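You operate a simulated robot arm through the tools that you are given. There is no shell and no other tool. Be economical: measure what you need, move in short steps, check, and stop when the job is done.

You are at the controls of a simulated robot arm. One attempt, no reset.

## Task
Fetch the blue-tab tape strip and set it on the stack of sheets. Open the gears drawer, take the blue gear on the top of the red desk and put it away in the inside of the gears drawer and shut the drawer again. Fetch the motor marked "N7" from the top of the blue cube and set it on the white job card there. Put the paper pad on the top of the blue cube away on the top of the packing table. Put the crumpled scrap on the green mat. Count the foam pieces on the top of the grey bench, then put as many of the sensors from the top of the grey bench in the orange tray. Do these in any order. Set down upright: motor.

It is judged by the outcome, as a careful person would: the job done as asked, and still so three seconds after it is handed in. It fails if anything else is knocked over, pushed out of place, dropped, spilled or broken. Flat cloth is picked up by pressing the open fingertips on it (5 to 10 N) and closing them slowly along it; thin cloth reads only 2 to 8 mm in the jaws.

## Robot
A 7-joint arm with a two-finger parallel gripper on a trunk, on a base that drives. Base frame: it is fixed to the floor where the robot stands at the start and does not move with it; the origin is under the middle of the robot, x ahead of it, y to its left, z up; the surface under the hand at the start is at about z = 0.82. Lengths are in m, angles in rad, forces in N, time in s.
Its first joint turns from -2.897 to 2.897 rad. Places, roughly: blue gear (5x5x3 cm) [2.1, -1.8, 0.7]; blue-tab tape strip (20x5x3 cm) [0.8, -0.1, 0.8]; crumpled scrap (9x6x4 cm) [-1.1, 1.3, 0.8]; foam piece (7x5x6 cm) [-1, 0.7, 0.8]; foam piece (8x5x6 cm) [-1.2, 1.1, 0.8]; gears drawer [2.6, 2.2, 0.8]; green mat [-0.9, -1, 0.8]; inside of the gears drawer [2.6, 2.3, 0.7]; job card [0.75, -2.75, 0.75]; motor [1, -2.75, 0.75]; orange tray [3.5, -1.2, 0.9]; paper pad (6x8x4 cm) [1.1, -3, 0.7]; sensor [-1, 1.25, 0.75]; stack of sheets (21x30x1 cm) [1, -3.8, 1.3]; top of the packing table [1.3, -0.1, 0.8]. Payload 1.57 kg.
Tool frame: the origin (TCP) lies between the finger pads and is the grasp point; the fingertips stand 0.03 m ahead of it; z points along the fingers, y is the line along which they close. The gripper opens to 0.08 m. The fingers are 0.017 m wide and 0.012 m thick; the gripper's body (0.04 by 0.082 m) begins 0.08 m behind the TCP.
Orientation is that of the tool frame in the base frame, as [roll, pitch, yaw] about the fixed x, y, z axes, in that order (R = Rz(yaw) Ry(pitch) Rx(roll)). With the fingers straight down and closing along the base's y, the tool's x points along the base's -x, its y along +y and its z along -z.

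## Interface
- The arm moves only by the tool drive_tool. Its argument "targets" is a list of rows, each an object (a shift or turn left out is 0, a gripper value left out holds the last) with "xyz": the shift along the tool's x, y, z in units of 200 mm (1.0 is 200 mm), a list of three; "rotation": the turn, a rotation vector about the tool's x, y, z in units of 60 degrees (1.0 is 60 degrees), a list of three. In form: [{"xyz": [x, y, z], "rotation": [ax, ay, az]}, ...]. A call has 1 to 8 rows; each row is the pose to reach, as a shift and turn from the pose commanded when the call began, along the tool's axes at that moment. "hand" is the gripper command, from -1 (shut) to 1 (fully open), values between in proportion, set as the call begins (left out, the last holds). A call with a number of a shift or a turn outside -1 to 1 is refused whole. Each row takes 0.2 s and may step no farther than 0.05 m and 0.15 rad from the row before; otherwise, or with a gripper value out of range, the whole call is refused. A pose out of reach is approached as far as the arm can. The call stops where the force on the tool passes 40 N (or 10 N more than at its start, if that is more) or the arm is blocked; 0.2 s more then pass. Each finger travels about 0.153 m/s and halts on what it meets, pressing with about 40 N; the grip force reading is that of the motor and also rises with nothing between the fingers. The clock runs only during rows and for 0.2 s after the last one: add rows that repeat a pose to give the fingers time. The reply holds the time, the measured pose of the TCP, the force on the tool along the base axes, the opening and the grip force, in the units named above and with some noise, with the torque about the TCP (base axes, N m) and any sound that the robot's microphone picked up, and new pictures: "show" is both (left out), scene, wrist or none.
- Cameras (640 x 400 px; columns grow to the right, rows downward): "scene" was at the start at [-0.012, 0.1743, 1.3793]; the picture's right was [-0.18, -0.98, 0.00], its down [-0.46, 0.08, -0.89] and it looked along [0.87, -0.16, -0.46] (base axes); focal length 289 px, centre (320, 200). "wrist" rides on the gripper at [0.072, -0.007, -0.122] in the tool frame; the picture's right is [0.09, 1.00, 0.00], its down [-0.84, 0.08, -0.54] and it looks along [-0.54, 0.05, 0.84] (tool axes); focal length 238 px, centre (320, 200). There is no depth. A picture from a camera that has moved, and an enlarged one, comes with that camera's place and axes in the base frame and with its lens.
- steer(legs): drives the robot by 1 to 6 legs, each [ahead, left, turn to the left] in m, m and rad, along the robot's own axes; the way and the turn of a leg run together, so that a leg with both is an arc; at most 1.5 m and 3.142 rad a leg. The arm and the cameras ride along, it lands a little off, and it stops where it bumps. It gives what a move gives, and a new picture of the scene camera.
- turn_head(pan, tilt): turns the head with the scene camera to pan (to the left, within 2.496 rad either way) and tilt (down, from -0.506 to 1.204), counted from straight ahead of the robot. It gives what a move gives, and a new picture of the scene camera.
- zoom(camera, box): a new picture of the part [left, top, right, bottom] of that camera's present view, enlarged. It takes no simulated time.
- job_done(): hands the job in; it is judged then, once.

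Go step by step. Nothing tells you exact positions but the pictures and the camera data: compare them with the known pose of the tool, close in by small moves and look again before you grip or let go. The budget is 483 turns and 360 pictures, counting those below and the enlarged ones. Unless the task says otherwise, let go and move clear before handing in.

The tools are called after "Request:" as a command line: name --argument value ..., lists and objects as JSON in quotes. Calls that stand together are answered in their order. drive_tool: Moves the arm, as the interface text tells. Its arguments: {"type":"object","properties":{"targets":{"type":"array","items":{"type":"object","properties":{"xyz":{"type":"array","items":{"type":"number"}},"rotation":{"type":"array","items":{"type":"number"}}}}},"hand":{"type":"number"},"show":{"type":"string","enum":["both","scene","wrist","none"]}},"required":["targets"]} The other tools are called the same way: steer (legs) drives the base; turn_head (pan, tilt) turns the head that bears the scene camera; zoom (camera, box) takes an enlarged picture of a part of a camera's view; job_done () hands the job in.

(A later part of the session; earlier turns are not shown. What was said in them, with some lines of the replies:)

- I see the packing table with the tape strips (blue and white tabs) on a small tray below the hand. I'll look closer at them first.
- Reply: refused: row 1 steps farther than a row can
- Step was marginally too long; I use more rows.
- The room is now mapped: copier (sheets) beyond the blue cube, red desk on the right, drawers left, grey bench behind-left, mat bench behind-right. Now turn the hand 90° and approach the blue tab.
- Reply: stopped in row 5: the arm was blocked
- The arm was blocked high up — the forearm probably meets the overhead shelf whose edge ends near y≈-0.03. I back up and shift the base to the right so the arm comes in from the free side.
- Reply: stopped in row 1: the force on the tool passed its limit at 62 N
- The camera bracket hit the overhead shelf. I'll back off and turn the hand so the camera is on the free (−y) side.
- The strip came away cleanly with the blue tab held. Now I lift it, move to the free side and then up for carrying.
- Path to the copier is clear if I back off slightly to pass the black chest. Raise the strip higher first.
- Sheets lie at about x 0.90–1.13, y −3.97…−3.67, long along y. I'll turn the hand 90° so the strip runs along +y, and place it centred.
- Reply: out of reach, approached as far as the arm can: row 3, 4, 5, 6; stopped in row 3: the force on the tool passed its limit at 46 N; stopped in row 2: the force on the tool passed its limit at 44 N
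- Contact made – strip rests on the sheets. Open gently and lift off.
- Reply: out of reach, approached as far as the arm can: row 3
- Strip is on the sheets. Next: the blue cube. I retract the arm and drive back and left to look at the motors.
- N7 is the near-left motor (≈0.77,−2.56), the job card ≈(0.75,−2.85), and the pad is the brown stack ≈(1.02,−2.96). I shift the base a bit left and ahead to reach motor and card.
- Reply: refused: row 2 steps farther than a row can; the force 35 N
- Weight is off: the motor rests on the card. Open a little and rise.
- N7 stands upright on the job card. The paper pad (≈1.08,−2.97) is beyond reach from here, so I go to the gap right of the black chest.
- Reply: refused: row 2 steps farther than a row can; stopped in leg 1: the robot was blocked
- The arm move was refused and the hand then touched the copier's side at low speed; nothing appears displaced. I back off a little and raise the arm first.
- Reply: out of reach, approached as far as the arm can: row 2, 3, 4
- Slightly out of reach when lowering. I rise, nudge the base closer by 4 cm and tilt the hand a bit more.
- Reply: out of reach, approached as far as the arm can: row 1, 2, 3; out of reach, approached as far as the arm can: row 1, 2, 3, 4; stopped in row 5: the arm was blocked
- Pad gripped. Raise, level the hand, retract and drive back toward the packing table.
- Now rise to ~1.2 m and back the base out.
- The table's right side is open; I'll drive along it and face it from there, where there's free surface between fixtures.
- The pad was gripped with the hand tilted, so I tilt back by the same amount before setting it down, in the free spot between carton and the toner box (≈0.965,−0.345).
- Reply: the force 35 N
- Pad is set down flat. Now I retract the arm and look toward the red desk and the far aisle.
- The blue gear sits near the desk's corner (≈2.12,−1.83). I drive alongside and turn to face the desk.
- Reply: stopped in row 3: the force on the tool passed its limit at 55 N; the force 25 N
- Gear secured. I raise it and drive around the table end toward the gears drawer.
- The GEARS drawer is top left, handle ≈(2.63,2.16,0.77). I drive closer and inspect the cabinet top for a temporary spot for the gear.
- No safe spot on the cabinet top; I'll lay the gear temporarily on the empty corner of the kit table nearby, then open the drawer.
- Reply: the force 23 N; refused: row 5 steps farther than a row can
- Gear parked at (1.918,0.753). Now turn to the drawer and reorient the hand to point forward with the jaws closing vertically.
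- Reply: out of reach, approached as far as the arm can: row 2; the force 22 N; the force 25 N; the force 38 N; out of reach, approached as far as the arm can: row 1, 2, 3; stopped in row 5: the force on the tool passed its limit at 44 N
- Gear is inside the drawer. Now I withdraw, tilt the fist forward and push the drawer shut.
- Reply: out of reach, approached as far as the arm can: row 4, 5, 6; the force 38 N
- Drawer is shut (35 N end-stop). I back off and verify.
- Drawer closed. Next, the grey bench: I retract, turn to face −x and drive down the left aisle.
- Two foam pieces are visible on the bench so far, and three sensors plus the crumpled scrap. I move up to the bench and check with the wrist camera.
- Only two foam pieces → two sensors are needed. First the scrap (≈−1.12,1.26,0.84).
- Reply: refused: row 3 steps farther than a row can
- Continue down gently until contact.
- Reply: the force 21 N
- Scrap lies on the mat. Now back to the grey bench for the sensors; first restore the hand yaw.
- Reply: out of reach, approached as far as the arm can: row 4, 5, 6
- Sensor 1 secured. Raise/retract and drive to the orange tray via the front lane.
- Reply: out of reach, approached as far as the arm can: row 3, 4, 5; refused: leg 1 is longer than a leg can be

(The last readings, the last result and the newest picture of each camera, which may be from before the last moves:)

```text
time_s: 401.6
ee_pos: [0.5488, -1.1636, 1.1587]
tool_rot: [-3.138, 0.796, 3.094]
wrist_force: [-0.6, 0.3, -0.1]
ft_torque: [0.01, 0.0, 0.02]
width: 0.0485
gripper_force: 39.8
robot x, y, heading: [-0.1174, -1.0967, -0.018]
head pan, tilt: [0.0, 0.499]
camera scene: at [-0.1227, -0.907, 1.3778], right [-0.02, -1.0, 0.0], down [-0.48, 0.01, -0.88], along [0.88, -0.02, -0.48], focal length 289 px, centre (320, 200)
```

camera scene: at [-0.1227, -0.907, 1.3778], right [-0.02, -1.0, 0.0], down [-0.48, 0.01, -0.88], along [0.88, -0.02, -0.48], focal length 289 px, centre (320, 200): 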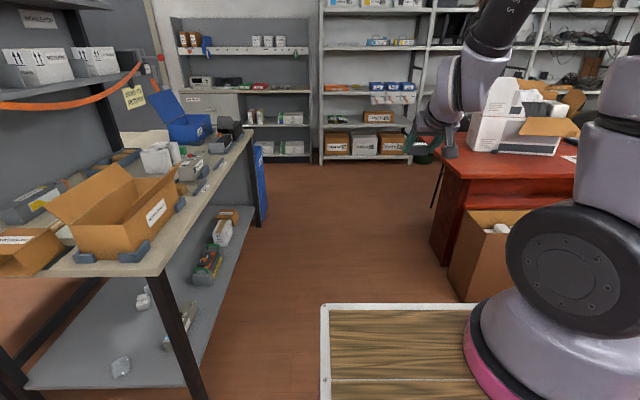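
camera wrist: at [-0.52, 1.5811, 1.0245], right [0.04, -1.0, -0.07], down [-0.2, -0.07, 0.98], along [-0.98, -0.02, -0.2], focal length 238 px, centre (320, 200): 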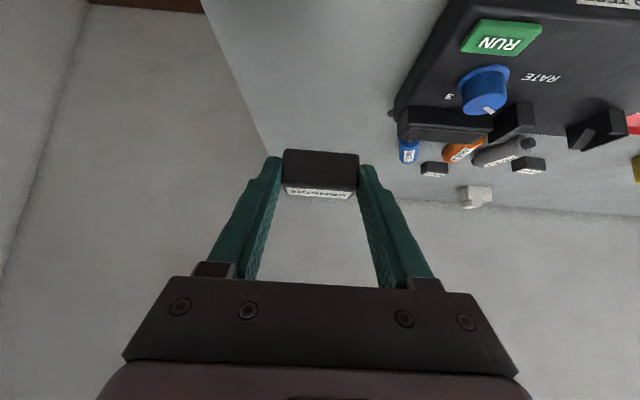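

Request:
steer --legs '[[1.4, 0.0, 0.02], [1.3, -0.05, 0]]'

Request:
drive_tool --targets '[{"xyz": [0, 0, 0]}]' --show "wrist"

```text
time_s: 414.8
ee_pos: [3.2785, -1.1213, 1.1597]
tool_rot: [-3.141, 0.796, -3.124]
wrist_force: [0.5, -0.9, -1.5]
ft_torque: [0.04, -0.01, 0.02]
width: 0.0486
gripper_force: 40.4
robot x, y, heading: [2.6116, -1.1001, 0.04]
head pan, tilt: [0.0, 0.499]
camera scene: at [2.5905, -0.9091, 1.3778], right [0.05, -1.0, 0.0], down [-0.48, -0.02, -0.88], along [0.88, 0.04, -0.48], focal length 289 px, centre (320, 200)
```

scene: 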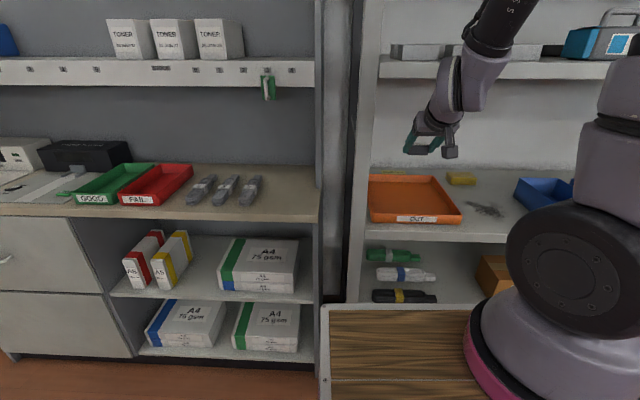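

```text
time_s: 415.2
ee_pos: [3.2788, -1.1233, 1.1604]
tool_rot: [-3.139, 0.795, -3.123]
wrist_force: [0.0, -0.5, -0.6]
ft_torque: [0.0, 0.0, -0.01]
width: 0.0482
gripper_force: 39.9
robot x, y, heading: [2.6074, -1.098, 0.046]
head pan, tilt: [0.0, 0.499]
camera wrist: at [3.1411, -1.1292, 1.1941], right [-0.08, 0.99, -0.07], down [0.2, 0.08, 0.98], along [0.98, 0.07, -0.2], focal length 238 px, centre (320, 200)
```

wrist: 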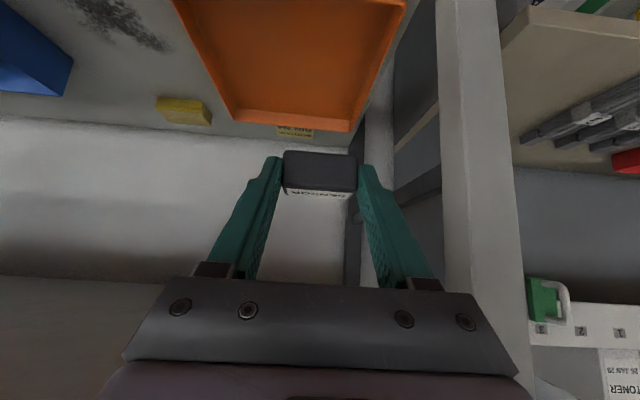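

Request:
drive_tool --targets '[{"xyz": [-0.06, -0.1, 0.13]}, {"xyz": [-0.12, -0.2, 0.26]}, {"xyz": [-0.18, -0.3, 0.39]}, {"xyz": [-0.24, -0.4, 0.52]}, {"xyz": [-0.34, -0.49, 0.7]}, {"xyz": [-0.34, -0.49, 0.7]}]' --show "both"

```text
time_s: 416.6
ee_pos: [3.4232, -1.2169, 1.1117]
tool_rot: [-3.14, 0.796, -3.124]
wrist_force: [-0.4, 0.7, -0.8]
ft_torque: [-0.03, 0.0, -0.01]
width: 0.0485
gripper_force: 40.0
robot x, y, heading: [2.6137, -1.0994, 0.048]
head pan, tilt: [0.0, 0.499]
camera scene: at [2.5903, -0.9091, 1.3778], right [0.05, -1.0, 0.0], down [-0.48, -0.02, -0.88], along [0.88, 0.04, -0.48], focal length 289 px, centre (320, 200)
camera wrist: at [3.2873, -1.2249, 1.1453], right [-0.08, 0.99, -0.07], down [0.2, 0.08, 0.98], along [0.98, 0.07, -0.2], focal length 238 px, centre (320, 200)
```

scene: 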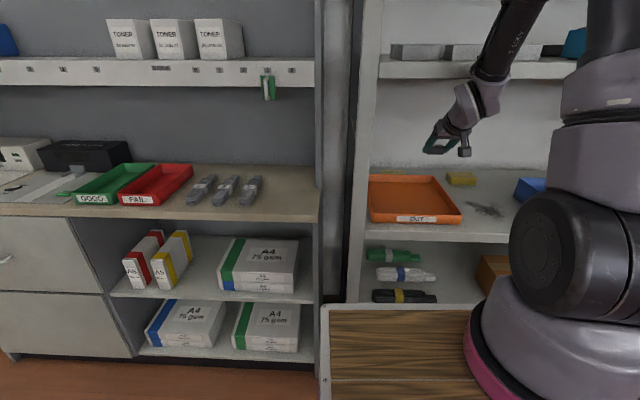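
wrist: 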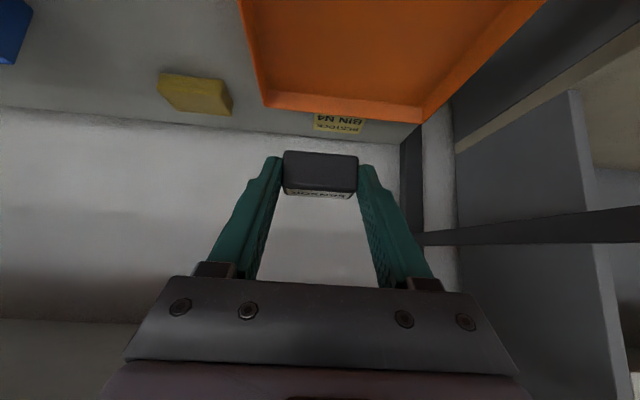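

Request:
drive_tool --targets '[{"xyz": [0.08, 0.04, 0.15]}, {"xyz": [0.18, 0.085, 0.28]}, {"xyz": [0.28, 0.085, 0.42]}, {"xyz": [0.38, 0.085, 0.54]}, {"xyz": [0.443, 0.085, 0.62]}, {"xyz": [0.443, 0.085, 0.62]}]' --show "both"

```text
time_s: 418.0
ee_pos: [3.4513, -1.2018, 0.9612]
tool_rot: [3.142, 0.797, -3.125]
wrist_force: [0.4, 0.1, 0.3]
ft_torque: [-0.02, 0.01, -0.01]
width: 0.0487
gripper_force: 40.3
robot x, y, heading: [2.6094, -1.0961, 0.045]
head pan, tilt: [0.0, 0.499]
camera scene: at [2.5904, -0.9091, 1.3778], right [0.05, -1.0, 0.0], down [-0.48, -0.02, -0.88], along [0.88, 0.04, -0.48], focal length 289 px, centre (320, 200)
camera wrist: at [3.3142, -1.2097, 0.9961], right [-0.08, 0.99, -0.07], down [0.2, 0.08, 0.98], along [0.98, 0.07, -0.2], focal length 238 px, centre (320, 200)
```

scene: 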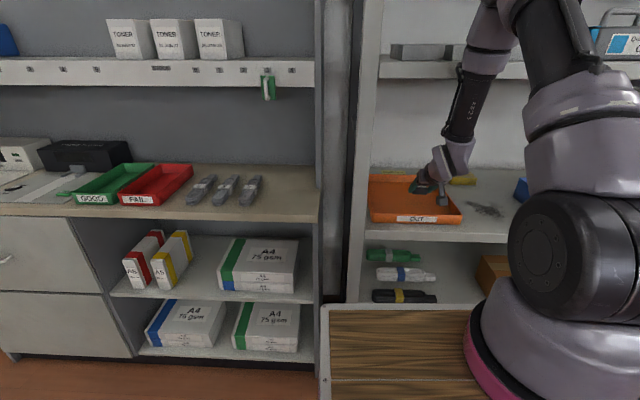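
wrist: 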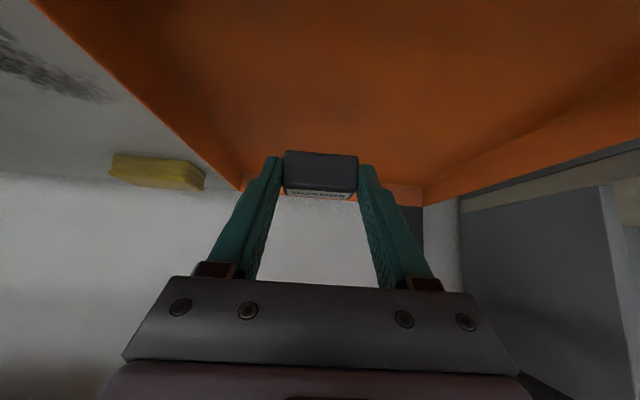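

Request:
drive_tool --targets '[{"xyz": [0.03, 0, 0.03]}, {"xyz": [0.06, 0, 0.058]}, {"xyz": [0.08, 0, 0.078]}, {"xyz": [0.1, 0, 0.097]}, {"xyz": [0.115, 0, 0.112]}]' --show "none"

```text
time_s: 419.2
ee_pos: [3.4532, -1.1998, 0.929]
tool_rot: [-3.14, 0.794, -3.122]
wrist_force: [0.8, -0.3, 0.3]
ft_torque: [0.0, 0.01, 0.02]
width: 0.0485
gripper_force: 39.7
robot x, y, heading: [2.6087, -1.0981, 0.047]
head pan, tilt: [0.0, 0.499]
```

Request:
drive_tool --targets '[{"xyz": [0.012, 0, 0.012]}, {"xyz": [0.024, 0, 0.024]}, {"xyz": [0.036, 0, 0.035]}, {"xyz": [0.048, 0, 0.047]}, {"xyz": [0.06, 0, 0.058]}, {"xyz": [0.072, 0, 0.07]}]' --show "wrist"

```text
time_s: 420.1
ee_pos: [3.4566, -1.1993, 0.9216]
tool_rot: [-3.137, 0.807, -3.118]
wrist_force: [0.4, -0.3, 10.4]
ft_torque: [0.14, -0.15, -0.02]
width: 0.0486
gripper_force: 40.2
robot x, y, heading: [2.6119, -1.0984, 0.043]
head pan, tilt: [0.0, 0.499]
stopped in row 4: the force on the tool passed its limit at 58 N (the readings are from after the stop); the commanded pose is now the measured one
camera wrist: at [3.3196, -1.2077, 0.9542], right [-0.08, 0.99, -0.07], down [0.18, 0.08, 0.98], along [0.98, 0.07, -0.19], focal length 238 px, centre (320, 200)
```

wrist: 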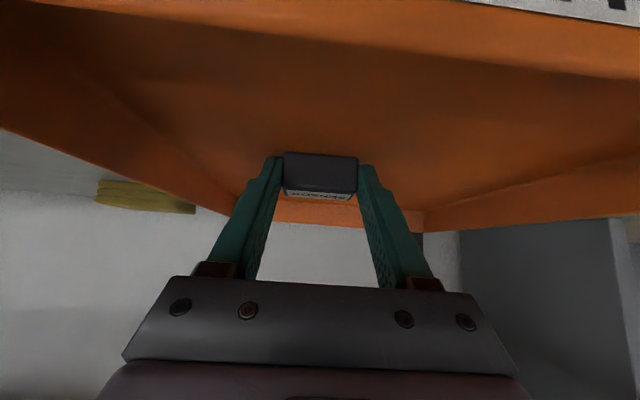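

Request:
drive_tool --targets '[{"xyz": [-0.004, 0, -0.004]}, {"xyz": [-0.004, 0, -0.004]}]' --hand 0.6 --show "none"

Request:
drive_tool --targets '[{"xyz": [0, 0, -0.1]}, {"xyz": [-0.05, 0, -0.2]}, {"xyz": [-0.2, 0, -0.35]}, {"xyz": [-0.35, 0, -0.5]}, {"xyz": [-0.45, 0, -0.65]}]' --show "both"

```text
time_s: 420.7
ee_pos: [3.4551, -1.1995, 0.9216]
tool_rot: [-3.139, 0.805, -3.121]
wrist_force: [0.5, -6.1, 8.5]
ft_torque: [0.09, -0.15, -0.1]
width: 0.0592
gripper_force: 0.2
robot x, y, heading: [2.6096, -1.0989, 0.046]
head pan, tilt: [0.0, 0.499]
```

```text
time_s: 421.9
ee_pos: [3.4248, -1.1993, 1.0749]
tool_rot: [-3.137, 0.803, -3.122]
wrist_force: [-0.3, -0.1, -0.6]
ft_torque: [0.0, 0.01, 0.03]
width: 0.0641
gripper_force: 0.0
robot x, y, heading: [2.6087, -1.1008, 0.041]
head pan, tilt: [0.0, 0.499]
camera scene: at [2.5909, -0.9092, 1.3778], right [0.05, -1.0, 0.0], down [-0.48, -0.02, -0.88], along [0.88, 0.04, -0.48], focal length 289 px, centre (320, 200)
camera wrist: at [3.2878, -1.2077, 1.1086], right [-0.08, 0.99, -0.07], down [0.19, 0.08, 0.98], along [0.98, 0.07, -0.19], focal length 238 px, centre (320, 200)
```

scene: 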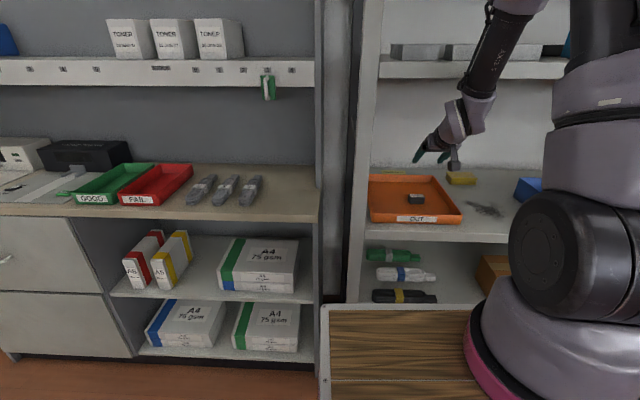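
wrist: 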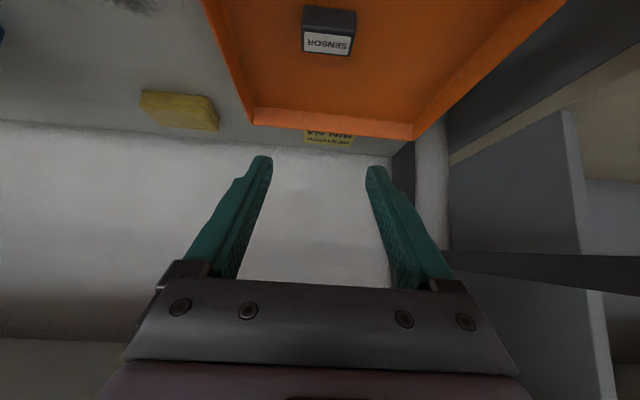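

Sensor 1 is in the tray. Going back for sensor 2.

Request:
drive_tool --targets '[{"xyz": [0.0, 0, -0.2]}, {"xyz": [0, 0, -0.4]}, {"xyz": [0.0, 0, -0.6]}, {"xyz": [0.0, 0, -0.8]}]' --hand 1 --show "none"

Request:
steer --legs '[[-1.35, 0.0, -0.045], [-1.35, 0, 0], [0, 0, -3.14]]'

```text
time_s: 422.9
ee_pos: [3.3071, -1.2016, 1.1855]
tool_rot: [-3.137, 0.803, -3.117]
wrist_force: [0.9, -1.0, 0.0]
ft_torque: [-0.04, -0.02, 0.02]
width: 0.08
gripper_force: 0.0
robot x, y, heading: [2.6098, -1.1023, 0.042]
head pan, tilt: [0.0, 0.499]
```

```text
time_s: 443.5
ee_pos: [-0.7829, -1.0436, 1.1851]
tool_rot: [-3.138, 0.805, -0.038]
wrist_force: [-0.4, 0.3, -0.8]
ft_torque: [-0.03, 0.04, -0.03]
width: 0.0801
gripper_force: 0.0
robot x, y, heading: [-0.0905, -1.1875, 3.13]
head pan, tilt: [0.0, 0.499]
camera scene: at [-0.0883, -1.3751, 1.3778], right [0.01, 1.0, 0.0], down [0.48, -0.01, -0.88], along [-0.88, 0.01, -0.48], focal length 289 px, centre (320, 200)
```

scene: 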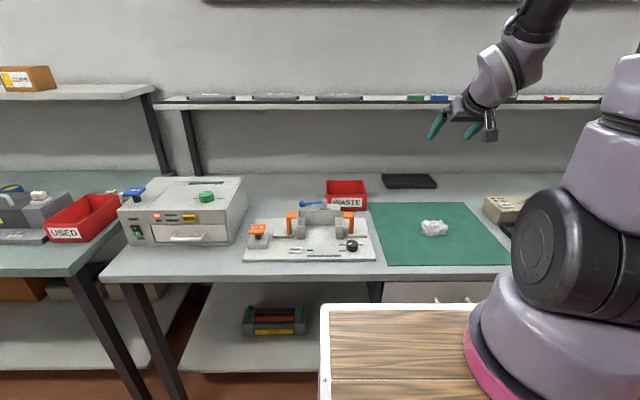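

Request:
steer --legs '[[0, -1.5, 0.01], [0, -0.83, 0]]'

Request:
drive_tool --targets '[{"xyz": [0, 0, 0], "rotation": [0, 0.1, 0]}, {"xyz": [0, 0, 0], "rotation": [0, 0.2, 0]}]' --show "both"

```text
time_s: 454.9
ee_pos: [-0.7101, 1.2912, 1.1854]
tool_rot: [-3.138, 0.805, -0.068]
wrist_force: [0.1, -0.6, 0.1]
ft_torque: [0.01, -0.01, -0.02]
width: 0.08
gripper_force: 0.0
robot x, y, heading: [-0.0274, 1.1286, 3.096]
head pan, tilt: [0.0, 0.499]
camera scene: at [-0.0249, 0.9385, 1.3778], right [0.04, 1.0, 0.0], down [0.48, -0.02, -0.88], along [-0.88, 0.04, -0.48], focal length 289 px, centre (320, 200)
```

scene: 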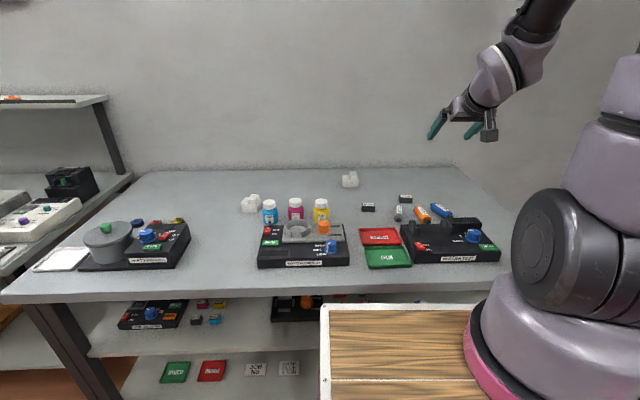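

```text
time_s: 455.5
ee_pos: [-0.7107, 1.298, 1.1722]
tool_rot: [-3.108, 0.649, -0.061]
wrist_force: [0.9, 1.2, -0.4]
ft_torque: [-0.16, 0.04, 0.15]
width: 0.0801
gripper_force: 0.1
out of reach, approached as far as the arm can: row 2
robot x, y, heading: [-0.0211, 1.1278, 3.098]
head pan, tilt: [0.0, 0.499]
camera scene: at [-0.0244, 0.9405, 1.3781], right [0.04, 1.0, 0.0], down [0.48, -0.02, -0.88], along [-0.88, 0.04, -0.48], focal length 289 px, centre (320, 200)
camera wrist: at [-0.5791, 1.2933, 1.2262], right [-0.01, -1.0, -0.08], down [-0.34, -0.07, 0.94], along [-0.94, 0.04, -0.34], focal length 238 px, centre (320, 200)
```

scene: 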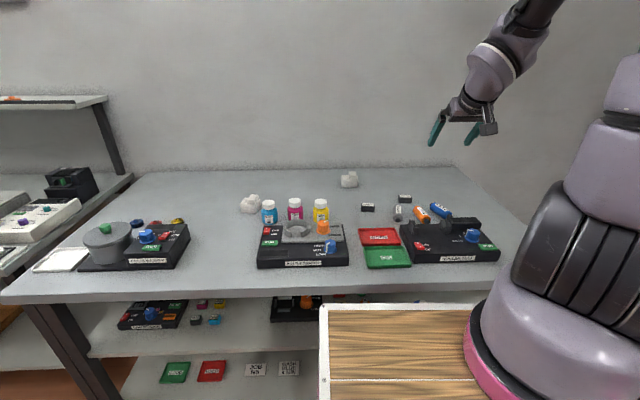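
wrist: 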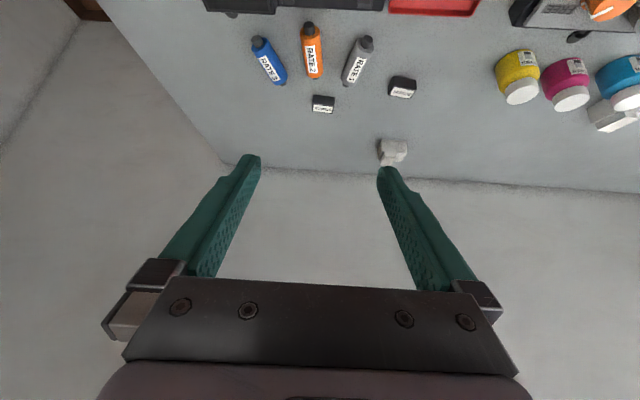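

Request:
drive_tool --targets '[{"xyz": [-0.058, 0.144, 0.17]}, {"xyz": [-0.116, 0.288, 0.34]}, {"xyz": [-0.174, 0.432, 0.51]}, {"xyz": [-0.232, 0.576, 0.68]}, {"xyz": [-0.29, 0.72, 0.85]}, {"xyz": [-0.29, 0.72, 0.85]}]' --show "wrist"

```text
time_s: 456.9
ee_pos: [-0.865, 1.1574, 1.0811]
tool_rot: [-3.138, 0.595, -0.068]
wrist_force: [0.7, -0.3, 0.2]
ft_torque: [0.0, 0.01, -0.04]
width: 0.0803
gripper_force: 0.1
robot x, y, heading: [-0.0228, 1.1313, 3.101]
head pan, tilt: [0.0, 0.499]
camera wrist: at [-0.7363, 1.156, 1.1422], right [0.01, -1.0, -0.05], down [-0.39, -0.05, 0.92], along [-0.92, 0.01, -0.39], focal length 238 px, centre (320, 200)
```

wrist: 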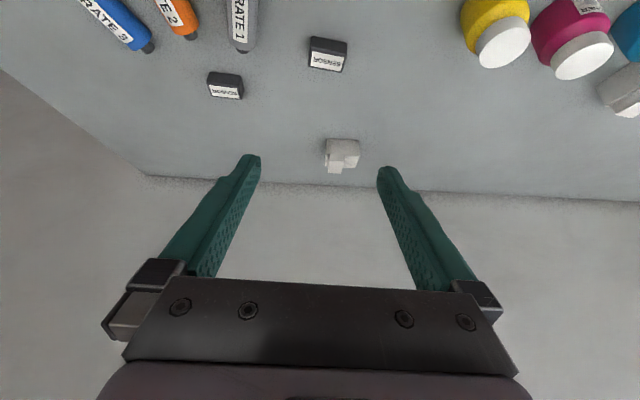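

Request:
drive_tool --targets '[{"xyz": [-0.05, 0.02, 0.15]}, {"xyz": [0.0, 0.02, 0.34]}, {"xyz": [0.07, 0.02, 0.53]}, {"xyz": [0.15, 0.02, 0.74]}, {"xyz": [0.217, 0.02, 0.945]}, {"xyz": [0.217, 0.02, 0.945]}]' --show "wrist"

Request:
zoom --camera "wrist" --box '[220, 60, 420, 200]'

```text
time_s: 458.3
ee_pos: [-0.9294, 1.161, 0.8954]
tool_rot: [-3.136, 0.596, -0.068]
wrist_force: [0.6, 0.6, 0.1]
ft_torque: [0.0, -0.05, 0.01]
width: 0.08
gripper_force: 0.1
robot x, y, heading: [-0.0253, 1.1268, 3.101]
head pan, tilt: [0.0, 0.499]
camera wrist: at [-0.8019, 1.1582, 0.9568], right [0.01, -1.0, -0.05], down [-0.39, -0.05, 0.92], along [-0.92, 0.02, -0.39], focal length 238 px, centre (320, 200)
```

wrist: 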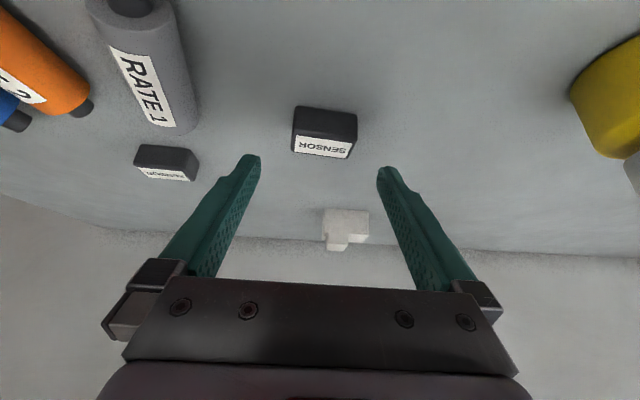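

```text
2.86 times, centred on (320, 130) of wrist
camera zoom: at [-0.8019, 1.1582, 0.9568], right [0.01, -1.0, -0.05], down [-0.39, -0.05, 0.92], along [-0.92, 0.02, -0.39], focal length 681 px, centre (320, 400)
```

zoom: 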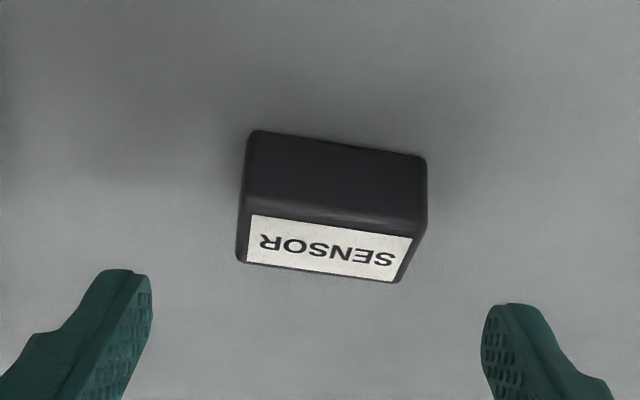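

Request:
drive_tool --targets '[{"xyz": [0.02, 0.015, 0.08]}, {"xyz": [0.045, 0.025, 0.16]}, {"xyz": [0.062, 0.025, 0.22]}, {"xyz": [0.062, 0.025, 0.22]}]' --show "wrist"

Request:
zoom --camera "wrist" --box '[220, 60, 420, 200]'

```text
time_s: 459.3
ee_pos: [-0.9476, 1.1563, 0.8529]
tool_rot: [-3.138, 0.597, -0.069]
wrist_force: [-0.1, 0.5, -0.4]
ft_torque: [0.02, -0.04, 0.0]
width: 0.0801
gripper_force: 0.0
robot x, y, heading: [-0.0219, 1.1279, 3.101]
head pan, tilt: [0.0, 0.499]
camera wrist: at [-0.8186, 1.155, 0.9136], right [0.01, -1.0, -0.05], down [-0.39, -0.05, 0.92], along [-0.92, 0.02, -0.39], focal length 238 px, centre (320, 200)
```

wrist: 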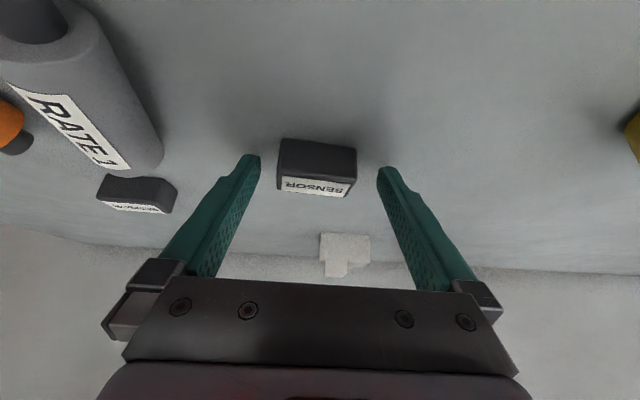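

```text
2.86 times, centred on (320, 130) of wrist
camera zoom: at [-0.8186, 1.155, 0.9136], right [0.01, -1.0, -0.05], down [-0.39, -0.05, 0.92], along [-0.92, 0.02, -0.39], focal length 681 px, centre (320, 400)
```

zoom: 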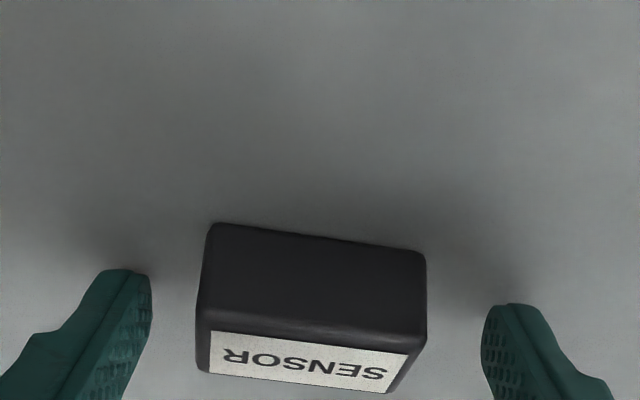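

Request:
drive_tool --targets '[{"xyz": [0, 0, 0.008]}, {"xyz": [0, 0, 0.008]}, {"xyz": [0, 0, 0.008]}]' --hand -1 --show "none"

Request:
drive_tool --targets '[{"xyz": [-0.1, 0, -0.15]}, {"xyz": [-0.2, 0, -0.3]}, {"xyz": [-0.3, 0, -0.45]}, {"xyz": [-0.4, 0, -0.6]}]' --show "wrist"

```text
time_s: 460.1
ee_pos: [-0.9485, 1.1561, 0.8511]
tool_rot: [-3.137, 0.596, -0.068]
wrist_force: [0.1, 0.3, 8.8]
ft_torque: [0.06, 0.08, -0.02]
width: 0.0486
gripper_force: 40.4
robot x, y, heading: [-0.026, 1.1257, 3.1]
head pan, tilt: [0.0, 0.499]
```

```text
time_s: 461.1
ee_pos: [-0.9476, 1.155, 0.9948]
tool_rot: [-3.138, 0.594, -0.07]
wrist_force: [-1.1, 0.2, -0.9]
ft_torque: [0.02, -0.01, 0.0]
width: 0.0488
gripper_force: 40.1
robot x, y, heading: [-0.0231, 1.1275, 3.106]
head pan, tilt: [0.0, 0.499]
camera wrist: at [-0.8188, 1.1537, 1.0559], right [0.01, -1.0, -0.05], down [-0.4, -0.05, 0.92], along [-0.92, 0.02, -0.4], focal length 238 px, centre (320, 200)
```

wrist: 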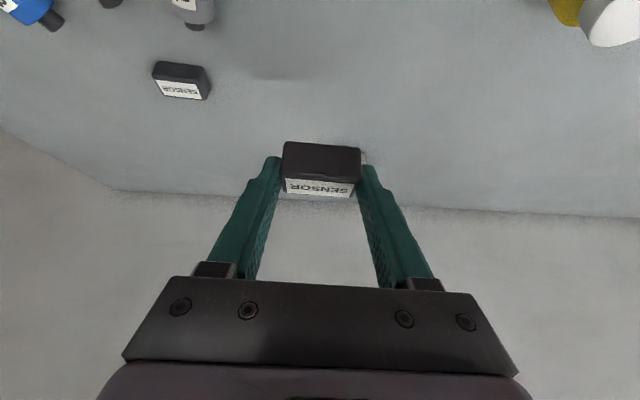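

Request:
drive_tool --targets '[{"xyz": [0.05, 0, -0.2]}, {"xyz": [0.12, 0, -0.4]}, {"xyz": [0.19, 0, -0.6]}, {"xyz": [0.26, 0, -0.8]}, {"xyz": [0.33, 0, -1.0]}]' --show "none"

Request:
steer --legs '[[0.05, 0, 0.04], [0, 1.5, 0], [0, 0.73, 0], [0, 0, 3.14]]'

```text
time_s: 462.3
ee_pos: [-0.7834, 1.1459, 1.1208]
tool_rot: [-3.138, 0.593, -0.068]
wrist_force: [-0.1, 0.6, -0.6]
ft_torque: [0.0, -0.03, -0.02]
width: 0.0481
gripper_force: 40.6
robot x, y, heading: [-0.0215, 1.1267, 3.099]
head pan, tilt: [0.0, 0.499]
```

```text
time_s: 481.3
ee_pos: [0.6346, -1.1055, 1.1222]
tool_rot: [-3.136, 0.595, 3.097]
wrist_force: [0.0, -0.5, -0.4]
ft_torque: [0.01, 0.02, 0.0]
width: 0.0488
gripper_force: 39.8
robot x, y, heading: [-0.1241, -1.1041, -0.012]
head pan, tilt: [0.0, 0.499]
camera scene: at [-0.1309, -0.9139, 1.3778], right [-0.02, -1.0, 0.0], down [-0.48, 0.01, -0.88], along [0.88, -0.02, -0.48], focal length 289 px, centre (320, 200)
```

scene: 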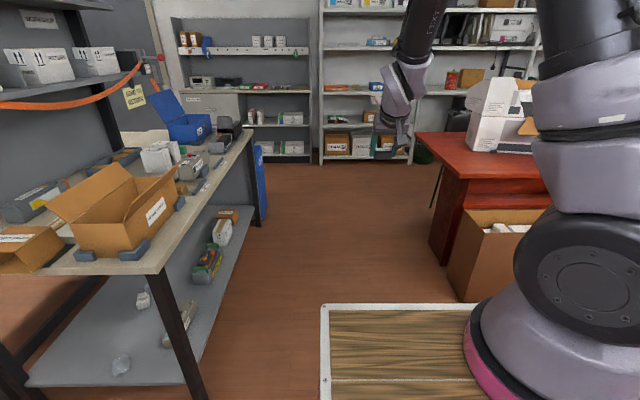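

Request:
steer --legs '[[1.3, 0.0, 0.02], [1.25, -0.03, 0.0]]'

Request:
drive_tool --targets '[{"xyz": [0.03, 0, 0.04]}, {"xyz": [0.1, 0, 0.14]}, {"xyz": [0.2, 0, 0.3]}]' --show "wrist"

```text
time_s: 493.6
ee_pos: [3.1602, -1.1083, 1.1215]
tool_rot: [-3.138, 0.596, 3.125]
wrist_force: [-0.4, -0.4, -0.9]
ft_torque: [0.01, 0.0, -0.01]
width: 0.0484
gripper_force: 40.0
robot x, y, heading: [2.3999, -1.1331, 0.011]
head pan, tilt: [0.0, 0.499]
camera scene: at [2.3891, -0.9384, 1.3778], right [0.01, -1.0, 0.0], down [-0.48, 0.0, -0.88], along [0.88, 0.01, -0.48], focal length 289 px, centre (320, 200)
```

scene: 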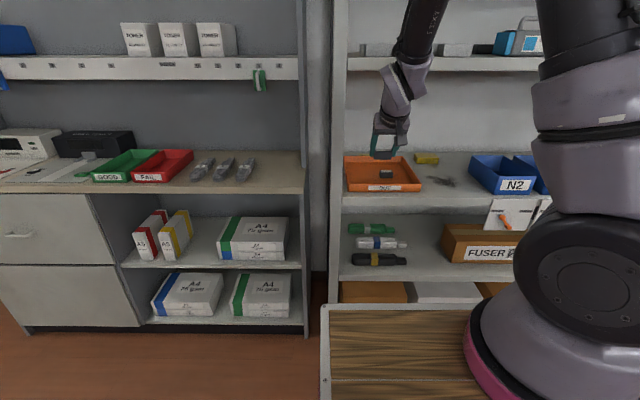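

```text
time_s: 494.4
ee_pos: [3.1607, -1.1093, 1.0493]
tool_rot: [-3.139, 0.597, 3.124]
wrist_force: [-0.7, -0.7, 0.3]
ft_torque: [-0.04, 0.0, 0.0]
width: 0.0486
gripper_force: 40.3
robot x, y, heading: [2.4046, -1.1304, 0.007]
head pan, tilt: [0.0, 0.499]
camera wrist: at [3.0324, -1.1118, 1.111], right [-0.06, 1.0, -0.05], down [0.39, 0.07, 0.92], along [0.92, 0.03, -0.39], focal length 238 px, centre (320, 200)
```

wrist: 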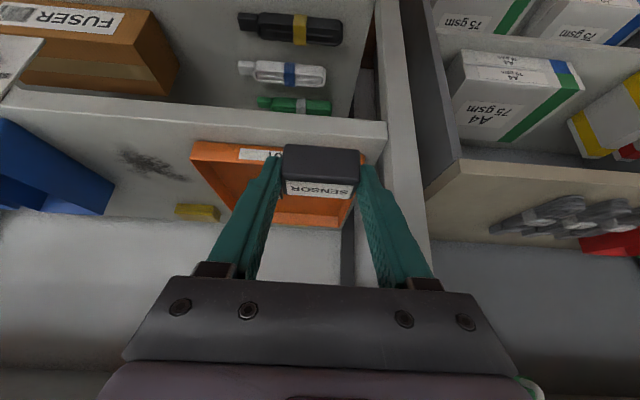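

Request:
drive_tool --targets '[{"xyz": [0.06, 0, 0.09]}, {"xyz": [0.126, -0.01, 0.186]}, {"xyz": [0.126, -0.01, 0.186]}]' --show "none"

Request:
steer --legs '[[0.24, 0, 0]]'

Request:
drive_tool --targets '[{"xyz": [0, 0, 0]}]' --show "wrist"

```text
time_s: 495.2
ee_pos: [3.16, -1.111, 1.0066]
tool_rot: [-3.139, 0.596, 3.124]
wrist_force: [0.5, 0.4, 0.3]
ft_torque: [-0.01, 0.02, -0.05]
width: 0.048
gripper_force: 40.4
robot x, y, heading: [2.3988, -1.1277, 0.014]
head pan, tilt: [0.0, 0.499]
```

```text
time_s: 496.9
ee_pos: [3.3966, -1.1055, 1.0057]
tool_rot: [-3.139, 0.594, 3.13]
wrist_force: [-1.0, 0.2, -0.3]
ft_torque: [0.02, -0.01, 0.02]
width: 0.0482
gripper_force: 40.1
robot x, y, heading: [2.6382, -1.1263, 0.018]
head pan, tilt: [0.0, 0.499]
camera scene: at [2.6253, -0.936, 1.3778], right [0.01, -1.0, 0.0], down [-0.48, -0.01, -0.88], along [0.88, 0.01, -0.48], focal length 289 px, centre (320, 200)
```

scene: 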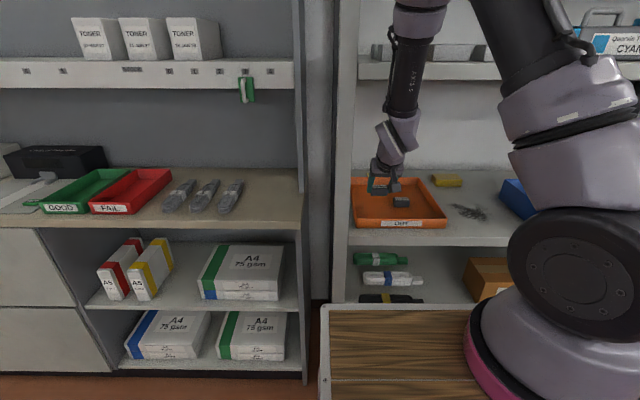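

```text
time_s: 497.4
ee_pos: [3.396, -1.1051, 1.0057]
tool_rot: [-3.139, 0.596, 3.127]
wrist_force: [-0.1, -0.7, -0.3]
ft_torque: [-0.04, 0.03, 0.03]
width: 0.0485
gripper_force: 40.0
robot x, y, heading: [2.6414, -1.1254, 0.006]
head pan, tilt: [0.0, 0.499]
camera wrist: at [3.2691, -1.1086, 1.0667], right [-0.06, 1.0, -0.05], down [0.39, 0.07, 0.92], along [0.92, 0.04, -0.39], focal length 238 px, centre (320, 200)
```

wrist: 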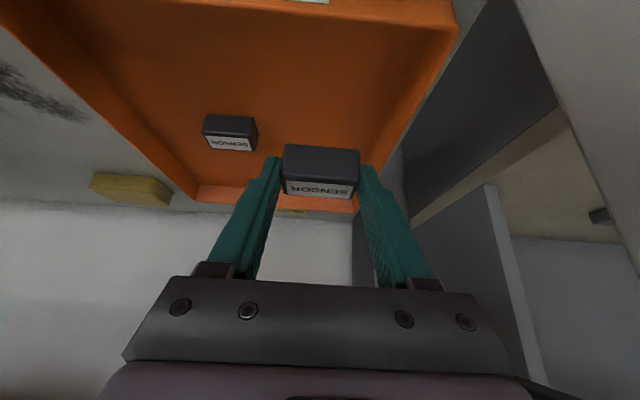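

Request:
drive_tool --targets '[{"xyz": [-0.05, -0.025, 0.1]}, {"xyz": [-0.03, -0.025, 0.2]}, {"xyz": [0.005, -0.025, 0.357]}, {"xyz": [0.005, -0.025, 0.357]}]' --show "wrist"

```text
time_s: 498.4
ee_pos: [3.4364, -1.1098, 0.949]
tool_rot: [-3.137, 0.595, 3.128]
wrist_force: [-0.4, 0.2, -0.1]
ft_torque: [0.05, -0.01, 0.0]
width: 0.0485
gripper_force: 40.3
robot x, y, heading: [2.6365, -1.124, 0.01]
head pan, tilt: [0.0, 0.499]
camera wrist: at [3.3088, -1.114, 1.0093], right [-0.06, 1.0, -0.05], down [0.39, 0.07, 0.92], along [0.92, 0.04, -0.39], focal length 238 px, centre (320, 200)
```

wrist: 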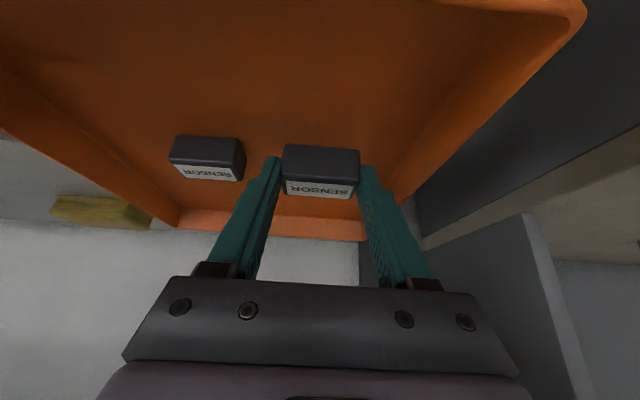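

Request:
drive_tool --targets '[{"xyz": [0.028, 0, 0.04]}, {"xyz": [0.053, 0, 0.079]}, {"xyz": [0.062, 0, 0.091]}, {"xyz": [0.07, 0, 0.104]}, {"xyz": [0.076, 0, 0.112]}, {"xyz": [0.082, 0, 0.12]}]' --show "none"

```text
time_s: 499.5
ee_pos: [3.4382, -1.1098, 0.9249]
tool_rot: [-3.141, 0.605, 3.13]
wrist_force: [0.6, 0.0, 12.5]
ft_torque: [-0.08, -0.03, -0.01]
width: 0.0487
gripper_force: 39.6
robot x, y, heading: [2.6394, -1.1271, 0.008]
head pan, tilt: [0.0, 0.499]
stopped in row 5: the force on the tool passed its limit at 46 N (the readings are from after the stop); the commanded pose is now the measured one
```

Request:
drive_tool --targets '[{"xyz": [-0.004, 0, -0.005]}, {"xyz": [-0.004, 0, -0.005]}]' --hand 0.55 --show "none"

Request:
drive_tool --targets '[{"xyz": [0, 0, -0.12]}, {"xyz": [-0.02, 0, -0.28]}, {"xyz": [-0.05, 0, -0.45]}, {"xyz": [-0.05, 0, -0.6]}]' --show "both"

```text
time_s: 500.1
ee_pos: [3.4373, -1.1124, 0.9243]
tool_rot: [-3.14, 0.602, 3.127]
wrist_force: [1.5, -6.1, 7.1]
ft_torque: [0.06, -0.1, -0.09]
width: 0.057
gripper_force: 0.0
robot x, y, heading: [2.6364, -1.1288, 0.014]
head pan, tilt: [0.0, 0.499]
```

```text
time_s: 501.1
ee_pos: [3.3753, -1.1096, 1.0293]
tool_rot: [-3.14, 0.601, 3.129]
wrist_force: [0.1, -0.1, -0.4]
ft_torque: [0.01, 0.04, -0.02]
width: 0.0622
gripper_force: 0.1
robot x, y, heading: [2.6379, -1.1289, 0.014]
head pan, tilt: [0.0, 0.499]
camera scene: at [2.6257, -0.9359, 1.3778], right [0.01, -1.0, 0.0], down [-0.48, -0.01, -0.88], along [0.88, 0.01, -0.48], focal length 289 px, centre (320, 200)
camera wrist: at [3.2471, -1.1137, 1.089], right [-0.06, 1.0, -0.05], down [0.38, 0.07, 0.92], along [0.92, 0.04, -0.39], focal length 238 px, centre (320, 200)
```

scene: 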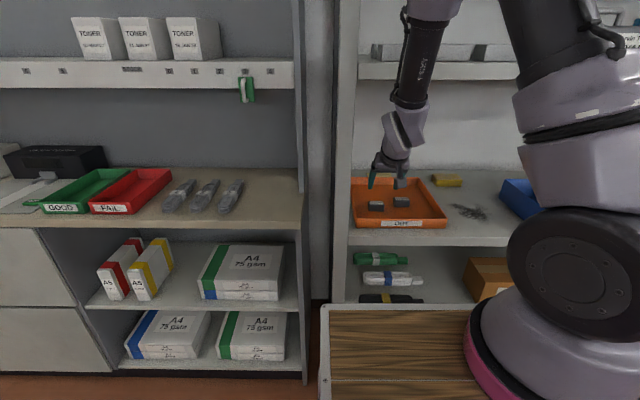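
wrist: 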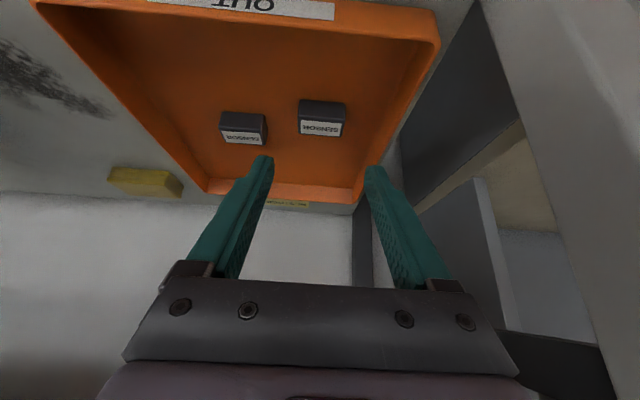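

Both sensors are in the tray. I back clear of the shelf and hand in.

Request:
steer --legs '[[-0.4, 0, 0]]'

Request:
zoom --camera "scene" --box '[300, 100, 460, 240]'

```text
time_s: 503.6
ee_pos: [2.9695, -1.1171, 1.0297]
tool_rot: [-3.138, 0.601, 3.125]
wrist_force: [-0.4, 0.2, 0.8]
ft_torque: [0.03, 0.04, 0.0]
width: 0.062
gripper_force: 0.0
robot x, y, heading: [2.2335, -1.1328, 0.012]
head pan, tilt: [0.0, 0.499]
camera scene: at [2.219, -0.9402, 1.3778], right [0.01, -1.0, 0.0], down [-0.48, 0.0, -0.88], along [0.88, 0.01, -0.48], focal length 289 px, centre (320, 200)
```

scene: 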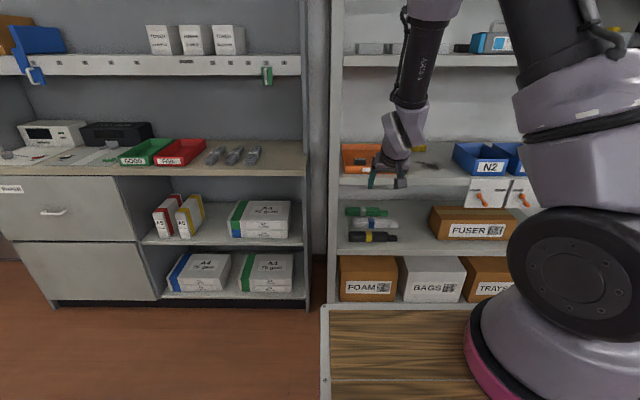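

```text
2.86 times, centred on (380, 170) of scene
camera zoom: at [2.219, -0.9402, 1.3778], right [0.01, -1.0, 0.0], down [-0.48, 0.0, -0.88], along [0.88, 0.01, -0.48], focal length 826 px, centre (149, 286)
```

zoom: 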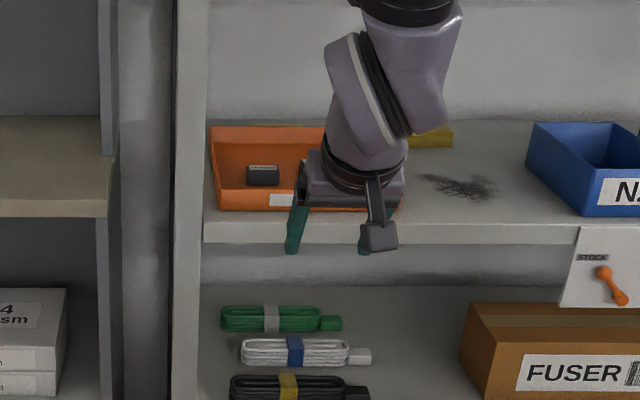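

All items are placed and the hand is empty and clear, so I hand the job in.

Request:
job_done

```text
The job is handed in.
```

I finished all six tasks and handed the job in; I checked each result by camera when I set it down, but no verdict has come back yet.

- **Tape strip:** the blue-tab strip lies on the stack of sheets on top of the copier.
- **Gear:** the blue gear is inside the gears drawer and the drawer is shut. I had to park the gear on the kit table for a moment while I opened the drawer.
- **Motor:** N7 stands upright on the white job card.
- **Paper pad:** it is on the packing table, in the slot marked "LEFT" between the return carton and the used-toner box. That was the roomiest free spot I could reach.
- **Crumpled scrap:** it is on the green mat.
- **Sensors:** I counted two foam pieces on the grey bench and put two sensors in the orange tray. One sensor is left on the bench.

While I was moving, the arm was blocked once and the camera bracket then bumped hard against the shelf over the packing table. Later the hand touched the copier's side. I saw nothing shifted or knocked over from any of these.
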